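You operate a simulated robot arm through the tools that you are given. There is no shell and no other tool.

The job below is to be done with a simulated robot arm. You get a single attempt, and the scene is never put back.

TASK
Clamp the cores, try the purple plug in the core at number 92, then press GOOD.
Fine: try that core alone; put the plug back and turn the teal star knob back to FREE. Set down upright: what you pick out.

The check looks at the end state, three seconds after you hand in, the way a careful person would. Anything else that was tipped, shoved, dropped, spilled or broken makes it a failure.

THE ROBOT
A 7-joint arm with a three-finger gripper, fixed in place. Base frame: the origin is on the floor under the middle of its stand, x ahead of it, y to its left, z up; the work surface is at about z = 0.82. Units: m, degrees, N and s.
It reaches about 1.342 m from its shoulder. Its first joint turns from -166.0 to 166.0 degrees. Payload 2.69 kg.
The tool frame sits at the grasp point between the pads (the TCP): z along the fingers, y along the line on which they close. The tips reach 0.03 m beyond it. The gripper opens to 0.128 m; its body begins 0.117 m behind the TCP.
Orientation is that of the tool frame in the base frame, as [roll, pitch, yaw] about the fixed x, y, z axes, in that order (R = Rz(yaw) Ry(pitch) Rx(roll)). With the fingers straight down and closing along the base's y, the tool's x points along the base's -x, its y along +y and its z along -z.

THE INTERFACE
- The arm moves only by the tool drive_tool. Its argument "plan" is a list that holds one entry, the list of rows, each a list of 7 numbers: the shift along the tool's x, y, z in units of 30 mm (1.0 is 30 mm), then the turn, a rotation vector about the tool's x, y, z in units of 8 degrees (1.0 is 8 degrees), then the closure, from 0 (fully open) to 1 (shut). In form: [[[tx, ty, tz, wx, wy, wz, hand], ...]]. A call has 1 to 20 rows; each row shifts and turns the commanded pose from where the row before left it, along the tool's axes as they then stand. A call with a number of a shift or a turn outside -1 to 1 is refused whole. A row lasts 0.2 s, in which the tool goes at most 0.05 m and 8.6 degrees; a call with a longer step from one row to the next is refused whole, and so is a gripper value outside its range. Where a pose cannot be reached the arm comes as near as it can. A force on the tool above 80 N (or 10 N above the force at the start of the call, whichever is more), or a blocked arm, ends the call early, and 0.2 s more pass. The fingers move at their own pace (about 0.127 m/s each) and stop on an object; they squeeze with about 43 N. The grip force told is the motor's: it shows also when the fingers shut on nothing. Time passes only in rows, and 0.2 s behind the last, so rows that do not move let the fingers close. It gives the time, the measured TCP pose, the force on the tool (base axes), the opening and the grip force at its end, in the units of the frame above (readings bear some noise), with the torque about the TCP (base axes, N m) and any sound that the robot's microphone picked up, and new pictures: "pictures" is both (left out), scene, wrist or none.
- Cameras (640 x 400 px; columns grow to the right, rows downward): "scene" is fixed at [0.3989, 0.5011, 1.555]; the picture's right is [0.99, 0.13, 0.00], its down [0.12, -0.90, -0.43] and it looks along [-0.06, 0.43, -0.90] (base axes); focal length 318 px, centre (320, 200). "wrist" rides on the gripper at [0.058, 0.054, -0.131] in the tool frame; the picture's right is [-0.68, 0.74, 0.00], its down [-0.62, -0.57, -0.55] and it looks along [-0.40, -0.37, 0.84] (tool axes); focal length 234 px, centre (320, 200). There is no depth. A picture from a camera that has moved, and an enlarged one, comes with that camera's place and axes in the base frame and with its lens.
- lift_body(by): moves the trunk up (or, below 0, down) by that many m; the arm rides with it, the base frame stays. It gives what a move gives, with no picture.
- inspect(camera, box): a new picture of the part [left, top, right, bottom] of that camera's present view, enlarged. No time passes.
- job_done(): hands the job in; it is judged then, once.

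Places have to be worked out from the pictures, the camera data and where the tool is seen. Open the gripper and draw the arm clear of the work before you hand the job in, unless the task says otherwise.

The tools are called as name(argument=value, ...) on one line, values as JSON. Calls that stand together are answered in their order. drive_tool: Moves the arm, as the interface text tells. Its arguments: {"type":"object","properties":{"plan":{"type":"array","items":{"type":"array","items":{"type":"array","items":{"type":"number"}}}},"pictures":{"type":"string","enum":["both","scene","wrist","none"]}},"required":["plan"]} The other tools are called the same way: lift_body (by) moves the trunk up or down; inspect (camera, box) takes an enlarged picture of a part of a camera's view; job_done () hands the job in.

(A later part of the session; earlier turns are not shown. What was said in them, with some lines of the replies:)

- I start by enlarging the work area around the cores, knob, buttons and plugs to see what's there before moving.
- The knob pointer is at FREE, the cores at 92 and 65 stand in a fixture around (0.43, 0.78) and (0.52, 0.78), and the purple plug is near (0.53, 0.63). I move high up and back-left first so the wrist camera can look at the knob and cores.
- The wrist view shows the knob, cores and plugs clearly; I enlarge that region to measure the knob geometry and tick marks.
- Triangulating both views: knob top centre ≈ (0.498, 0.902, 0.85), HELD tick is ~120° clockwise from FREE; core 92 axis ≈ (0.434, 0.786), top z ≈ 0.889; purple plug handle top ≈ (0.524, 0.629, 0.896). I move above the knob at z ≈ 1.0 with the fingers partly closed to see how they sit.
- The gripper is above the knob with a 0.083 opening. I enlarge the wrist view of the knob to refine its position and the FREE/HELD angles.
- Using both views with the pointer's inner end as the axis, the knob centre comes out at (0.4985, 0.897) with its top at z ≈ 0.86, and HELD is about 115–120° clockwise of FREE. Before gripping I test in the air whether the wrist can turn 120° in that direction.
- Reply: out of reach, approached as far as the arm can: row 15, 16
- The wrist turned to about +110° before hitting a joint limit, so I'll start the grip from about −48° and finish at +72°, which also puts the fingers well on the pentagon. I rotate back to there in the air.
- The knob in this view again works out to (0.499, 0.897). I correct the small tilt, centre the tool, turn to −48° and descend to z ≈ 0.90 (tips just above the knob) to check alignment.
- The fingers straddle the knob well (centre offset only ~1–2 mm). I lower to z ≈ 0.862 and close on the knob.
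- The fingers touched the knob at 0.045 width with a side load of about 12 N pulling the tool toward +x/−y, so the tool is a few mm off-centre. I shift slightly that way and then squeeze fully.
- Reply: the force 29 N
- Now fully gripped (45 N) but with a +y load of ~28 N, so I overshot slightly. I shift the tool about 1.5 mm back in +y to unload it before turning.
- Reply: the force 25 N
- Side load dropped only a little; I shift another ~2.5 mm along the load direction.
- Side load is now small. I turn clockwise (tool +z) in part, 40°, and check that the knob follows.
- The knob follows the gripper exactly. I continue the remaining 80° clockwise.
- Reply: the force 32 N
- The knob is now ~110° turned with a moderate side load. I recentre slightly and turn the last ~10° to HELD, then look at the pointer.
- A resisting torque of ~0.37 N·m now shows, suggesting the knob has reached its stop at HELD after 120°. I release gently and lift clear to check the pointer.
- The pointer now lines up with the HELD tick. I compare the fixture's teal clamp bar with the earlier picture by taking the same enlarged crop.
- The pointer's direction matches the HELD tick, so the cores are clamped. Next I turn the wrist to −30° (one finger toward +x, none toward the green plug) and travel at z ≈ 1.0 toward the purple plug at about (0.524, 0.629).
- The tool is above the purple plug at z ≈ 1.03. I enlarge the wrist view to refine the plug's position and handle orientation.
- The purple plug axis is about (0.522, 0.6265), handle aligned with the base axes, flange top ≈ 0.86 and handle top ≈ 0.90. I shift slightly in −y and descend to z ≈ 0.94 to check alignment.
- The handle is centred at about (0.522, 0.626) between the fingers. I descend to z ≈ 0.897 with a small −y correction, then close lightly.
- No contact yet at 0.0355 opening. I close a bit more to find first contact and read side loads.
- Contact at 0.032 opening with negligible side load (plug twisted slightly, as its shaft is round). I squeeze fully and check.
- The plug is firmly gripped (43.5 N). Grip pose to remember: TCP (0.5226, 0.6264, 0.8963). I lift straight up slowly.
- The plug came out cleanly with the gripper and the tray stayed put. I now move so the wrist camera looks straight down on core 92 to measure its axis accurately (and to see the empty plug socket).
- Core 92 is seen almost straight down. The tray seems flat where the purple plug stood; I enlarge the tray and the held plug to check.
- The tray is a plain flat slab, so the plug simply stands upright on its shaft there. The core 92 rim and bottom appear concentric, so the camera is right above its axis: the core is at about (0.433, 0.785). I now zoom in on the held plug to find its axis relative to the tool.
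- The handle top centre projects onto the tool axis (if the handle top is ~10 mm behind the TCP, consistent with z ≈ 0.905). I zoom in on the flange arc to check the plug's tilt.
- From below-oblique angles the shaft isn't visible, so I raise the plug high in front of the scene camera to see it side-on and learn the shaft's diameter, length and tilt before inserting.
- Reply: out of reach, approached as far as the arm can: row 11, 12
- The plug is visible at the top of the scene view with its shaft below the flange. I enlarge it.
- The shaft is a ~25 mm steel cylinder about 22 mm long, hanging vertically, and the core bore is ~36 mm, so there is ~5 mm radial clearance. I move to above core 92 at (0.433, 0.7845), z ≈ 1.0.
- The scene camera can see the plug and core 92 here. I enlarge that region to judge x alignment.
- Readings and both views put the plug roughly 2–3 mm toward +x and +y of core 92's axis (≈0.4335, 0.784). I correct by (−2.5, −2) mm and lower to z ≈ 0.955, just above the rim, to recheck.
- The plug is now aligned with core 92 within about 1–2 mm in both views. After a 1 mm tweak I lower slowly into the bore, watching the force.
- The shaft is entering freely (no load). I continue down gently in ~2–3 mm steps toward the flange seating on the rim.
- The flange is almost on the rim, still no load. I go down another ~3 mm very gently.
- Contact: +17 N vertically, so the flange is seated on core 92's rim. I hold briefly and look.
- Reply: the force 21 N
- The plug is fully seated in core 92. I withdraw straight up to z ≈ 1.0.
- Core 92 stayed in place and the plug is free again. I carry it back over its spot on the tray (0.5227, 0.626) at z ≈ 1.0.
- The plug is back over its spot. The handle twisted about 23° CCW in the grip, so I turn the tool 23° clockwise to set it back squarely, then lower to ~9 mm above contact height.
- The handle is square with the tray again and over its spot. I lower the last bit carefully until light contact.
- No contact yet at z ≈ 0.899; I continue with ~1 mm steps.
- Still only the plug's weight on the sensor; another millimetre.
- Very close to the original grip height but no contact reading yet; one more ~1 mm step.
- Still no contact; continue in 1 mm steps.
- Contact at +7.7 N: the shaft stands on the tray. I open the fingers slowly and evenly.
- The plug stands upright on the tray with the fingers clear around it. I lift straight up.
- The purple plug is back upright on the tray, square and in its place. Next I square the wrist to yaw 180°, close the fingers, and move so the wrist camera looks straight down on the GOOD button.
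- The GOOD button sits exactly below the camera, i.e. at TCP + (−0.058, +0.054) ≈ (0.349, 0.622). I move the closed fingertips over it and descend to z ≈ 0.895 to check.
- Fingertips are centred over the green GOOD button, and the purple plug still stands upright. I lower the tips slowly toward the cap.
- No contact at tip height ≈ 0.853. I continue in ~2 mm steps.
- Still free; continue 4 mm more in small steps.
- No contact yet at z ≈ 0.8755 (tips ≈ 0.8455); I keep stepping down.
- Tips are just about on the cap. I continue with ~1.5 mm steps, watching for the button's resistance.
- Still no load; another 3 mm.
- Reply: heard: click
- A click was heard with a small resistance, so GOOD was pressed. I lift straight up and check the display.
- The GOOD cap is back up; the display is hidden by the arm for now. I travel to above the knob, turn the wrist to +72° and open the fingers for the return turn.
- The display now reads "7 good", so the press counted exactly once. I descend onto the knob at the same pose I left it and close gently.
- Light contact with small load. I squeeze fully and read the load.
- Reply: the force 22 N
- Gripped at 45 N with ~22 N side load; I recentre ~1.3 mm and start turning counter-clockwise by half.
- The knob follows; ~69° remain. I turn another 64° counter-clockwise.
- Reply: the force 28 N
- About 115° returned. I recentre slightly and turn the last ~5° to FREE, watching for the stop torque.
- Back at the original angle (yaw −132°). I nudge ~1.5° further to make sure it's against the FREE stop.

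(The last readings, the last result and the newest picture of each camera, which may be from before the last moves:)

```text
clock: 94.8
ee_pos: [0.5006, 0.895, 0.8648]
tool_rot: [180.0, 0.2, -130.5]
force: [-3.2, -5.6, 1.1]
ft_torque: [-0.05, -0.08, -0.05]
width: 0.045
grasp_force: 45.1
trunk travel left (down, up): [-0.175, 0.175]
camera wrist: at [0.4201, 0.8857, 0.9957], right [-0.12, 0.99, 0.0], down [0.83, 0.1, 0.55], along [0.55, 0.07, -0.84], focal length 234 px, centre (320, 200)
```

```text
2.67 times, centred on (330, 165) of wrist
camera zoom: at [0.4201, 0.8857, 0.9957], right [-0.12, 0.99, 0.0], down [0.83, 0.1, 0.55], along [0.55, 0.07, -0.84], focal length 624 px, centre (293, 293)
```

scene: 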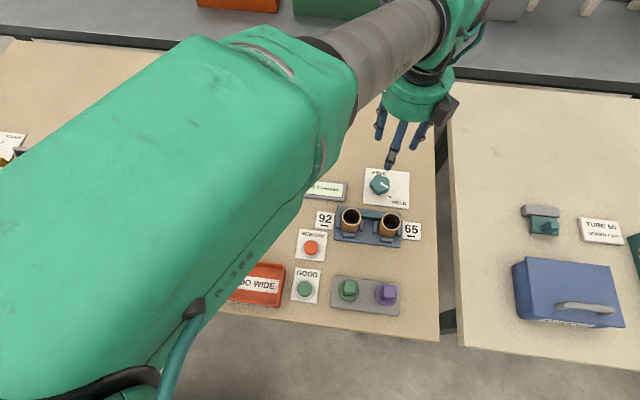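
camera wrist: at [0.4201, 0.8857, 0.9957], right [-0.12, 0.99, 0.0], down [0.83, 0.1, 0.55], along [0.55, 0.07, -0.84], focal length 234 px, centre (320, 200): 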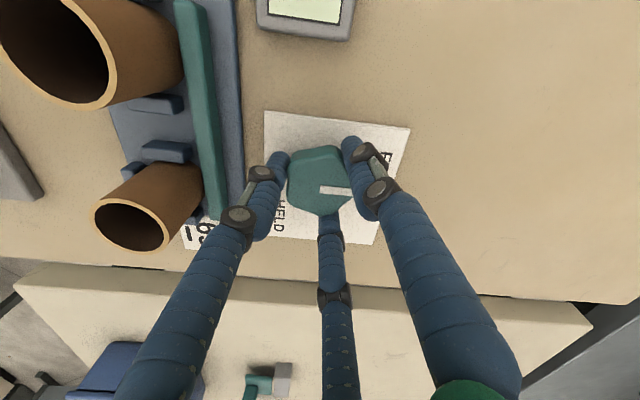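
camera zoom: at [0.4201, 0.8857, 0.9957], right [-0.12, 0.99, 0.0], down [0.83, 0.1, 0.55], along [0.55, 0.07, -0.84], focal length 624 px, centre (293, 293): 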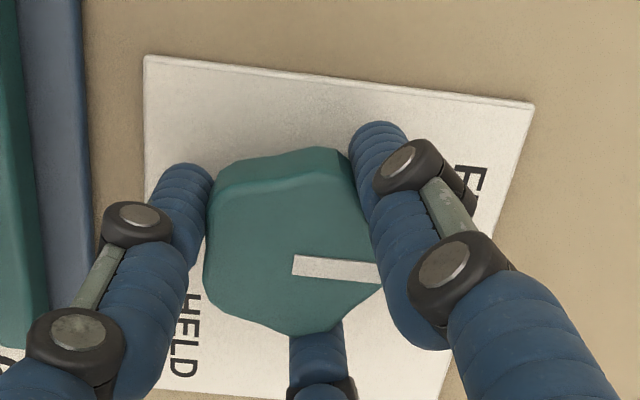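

Little stop torque, so I release, lift clear, and check the pointer against FREE.

drive_tool(plan=[[[0, 0, 0, 0, 0, 0, 0.8], [0, 0, 0, 0, 0, 0, 0.65], [0, 0, 0, 0, 0, 0, 0.5], [0, 0, 0, 0, 0, 0, 0.45], [0, 0, -0.5, 0, 0, 0, 0.45], [0, 0, -1, 0, 0, 0, 0.45], [0, 0, -1, 0, 0, 0, 0.45], [0, 0, -1, 0, 0, 0, 0.45], [0, 0, -1, 0, 0, 0, 0.45], [0, 0, -0.5, 0, 0, 0, 0.45], [0, 0, 0, 0, 0, 0, 0.45]]])

inspect(camera="scene", box=[345, 160, 425, 210])

inspect(camera="wrist", box=[250, 70, 390, 190])

```text
clock: 97.2
ee_pos: [0.5, 0.8937, 1.015]
tool_rot: [-179.9, 0.0, -130.5]
force: [-0.1, 0.2, 0.1]
ft_torque: [0.02, 0.03, 0.02]
width: 0.0704
grasp_force: 0.1
trunk travel left (down, up): [-0.175, 0.175]
camera wrist: at [0.4203, 0.8844, 1.1455], right [-0.12, 0.99, 0.0], down [0.83, 0.1, 0.55], along [0.54, 0.07, -0.84], focal length 234 px, centre (320, 200)
```

scene: 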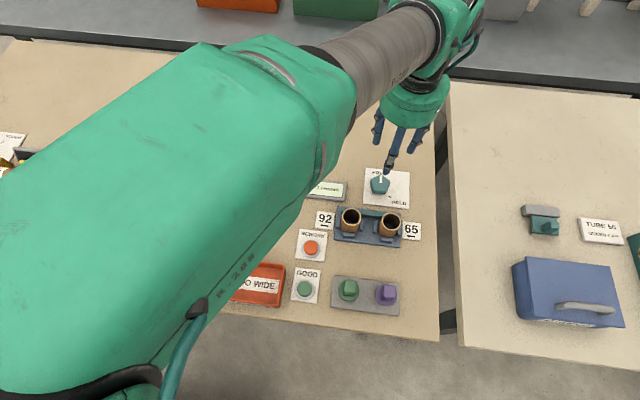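
wrist: 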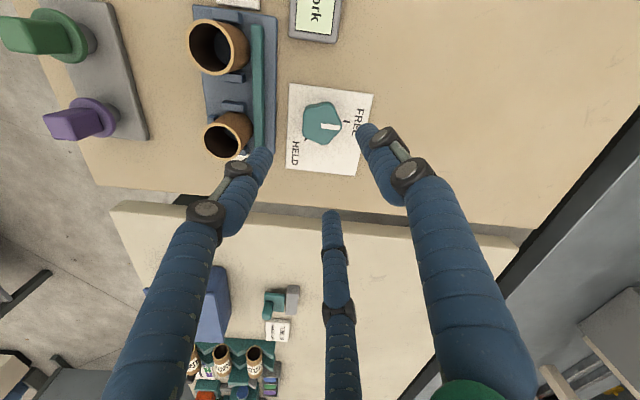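

```text
8.00 times, centred on (385, 185) of scene
camera zoom: at [0.3989, 0.5011, 1.555], right [0.99, 0.13, 0.0], down [0.12, -0.9, -0.43], along [-0.06, 0.43, -0.9], focal length 2543 px, centre (-200, 320)
```

zoom: 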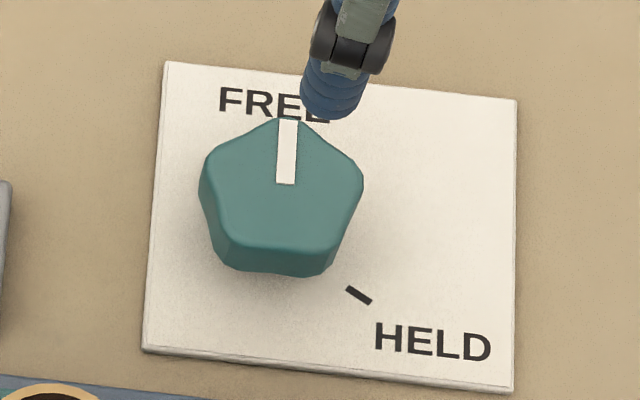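

```text
3.33 times, centred on (320, 130) of wrist
camera zoom: at [0.4203, 0.8844, 1.1455], right [-0.12, 0.99, 0.0], down [0.83, 0.1, 0.55], along [0.54, 0.07, -0.84], focal length 781 px, centre (320, 433)
```

zoom: 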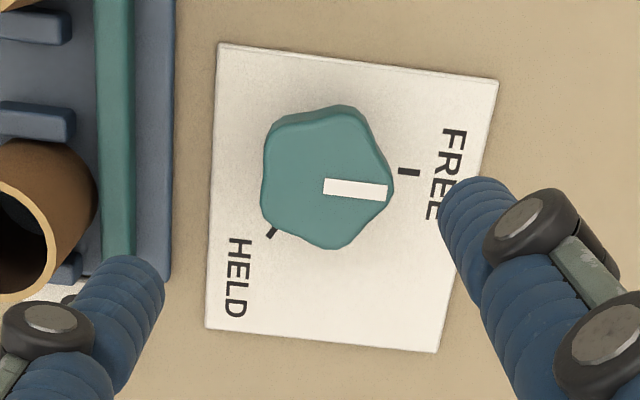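

The pointer is exactly back at FREE, as at the start. I open the gripper, rise straight up and draw the arm back clear of the work, then check the whole scene.

drive_tool(plan=[[[0, 0, -1, 0, 0, 0, 0.45], [0, 0, -1, 0, 0, 0.9, 0.3], [0, 0, -1, 0, 0, 0.9, 0.1], [0, 0, -1, 0, 0, 0.9, 0], [0, 0, -1, 0, 0, 0.9, 0], [0, 0, -1, 0, 0, 0.9, 0], [0, 0, 0, 0, 0, 0.9, 0], [0, 0, 0, 0, 0, 0.79, 0], [0.9, 0.19, 0, 0, 0, 0, 0], [0.9, 0.19, 0, 0, 0, 0, 0], [0.9, 0.19, 0, 0, 0, 0, 0], [0.9, 0.19, 0, 0, 0, 0, 0], [0.9, 0.19, 0, 0, 0, 0, 0], [0.9, 0.19, 0, 0, 0, 0, 0], [0.9, 0.19, 0, 0, 0, 0, 0], [0, 0, 0, 0, 0, 0, 0], [0, 0, 0, 0, 0, 0, 0]]])

inspect(camera="scene", box=[280, 160, 440, 320])

inspect(camera="scene", box=[330, 270, 410, 320])

```text
clock: 100.8
ee_pos: [0.3099, 0.9342, 1.1956]
tool_rot: [-180.0, -0.1, 179.9]
force: [-0.6, 0.0, 0.7]
ft_torque: [0.02, 0.04, 0.02]
width: 0.1281
grasp_force: 0.0
trunk travel left (down, up): [-0.175, 0.175]
camera wrist: at [0.2508, 0.988, 1.3257], right [0.68, 0.74, 0.0], down [0.62, -0.57, 0.55], along [0.4, -0.37, -0.84], focal length 234 px, centre (320, 200)
```

scene: 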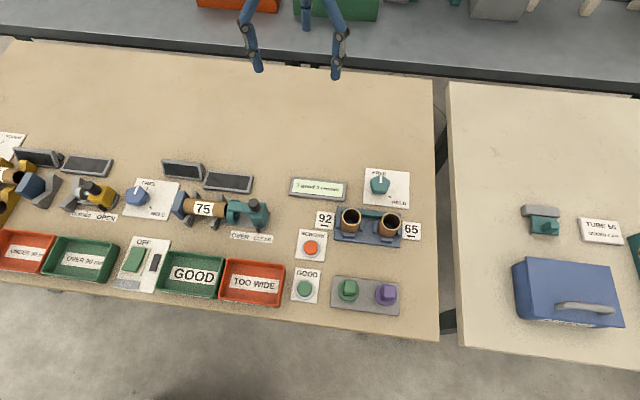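
wrist: 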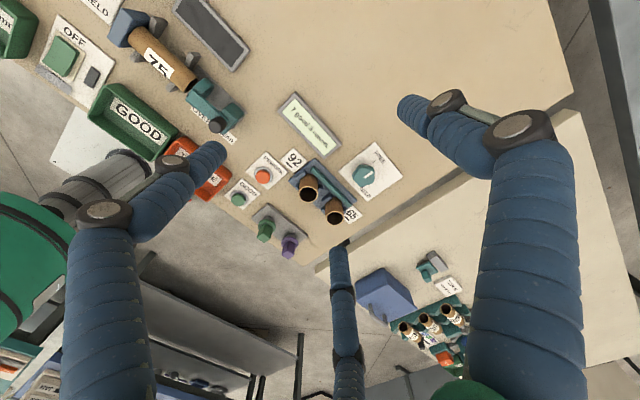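

```text
2.50 times, centred on (360, 240) of scene
camera zoom: at [0.3989, 0.5011, 1.555], right [0.99, 0.13, 0.0], down [0.12, -0.9, -0.43], along [-0.06, 0.43, -0.9], focal length 795 px, centre (220, 100)
```

zoom: 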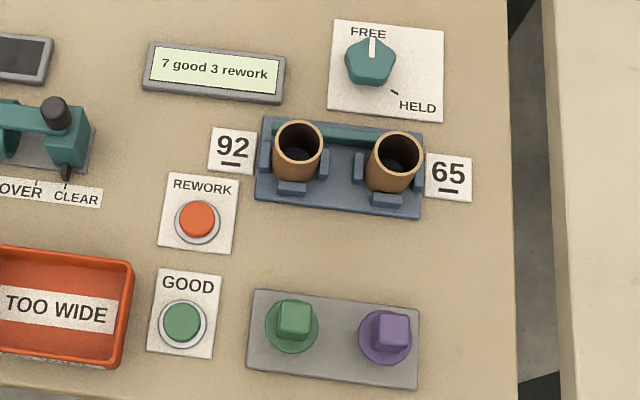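

```text
8.00 times, centred on (370, 295) of scene
camera zoom: at [0.3989, 0.5011, 1.555], right [0.99, 0.13, 0.0], down [0.12, -0.9, -0.43], along [-0.06, 0.43, -0.9], focal length 2543 px, centre (-80, -560)
```

zoom: 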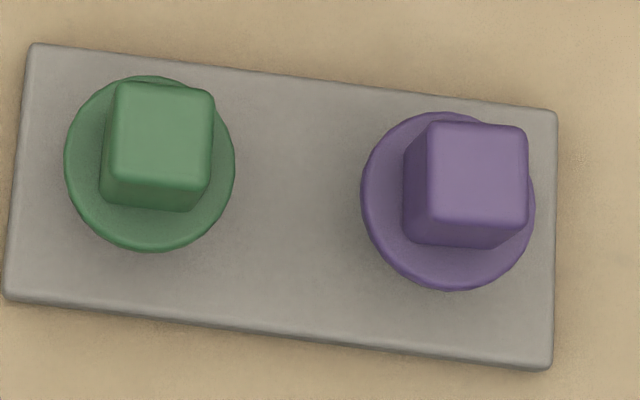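

The display shows "7 good 3 rework". The knob is at FREE, both cores stand in their places, and the purple plug is upright back on its tray spot. The gripper is open and the arm is clear, so I hand the job in.

job_done()

```text
The job is handed in.
```

I finished every step of the job and handed it in. I don't have the check's verdict.

- **Clamping:** I turned the teal star knob about 120° from FREE to HELD and felt it reach a stop there.
- **Trying the core:** The purple plug went freely into core 92 until its flange sat on the rim, then came straight back out. I did not try core 65.
- **Plug back:** The purple plug stands upright in its original place on the tray, with its handle square again.
- **GOOD:** I pressed the button once and heard one click. The display went from "6 good 3 rework" to "7 good 3 rework".
- **Knob:** The pointer is back at FREE, exactly where it was at the start.

The last picture before handing in showed nothing tipped or shifted. The gripper was open and the arm was clear of the work.
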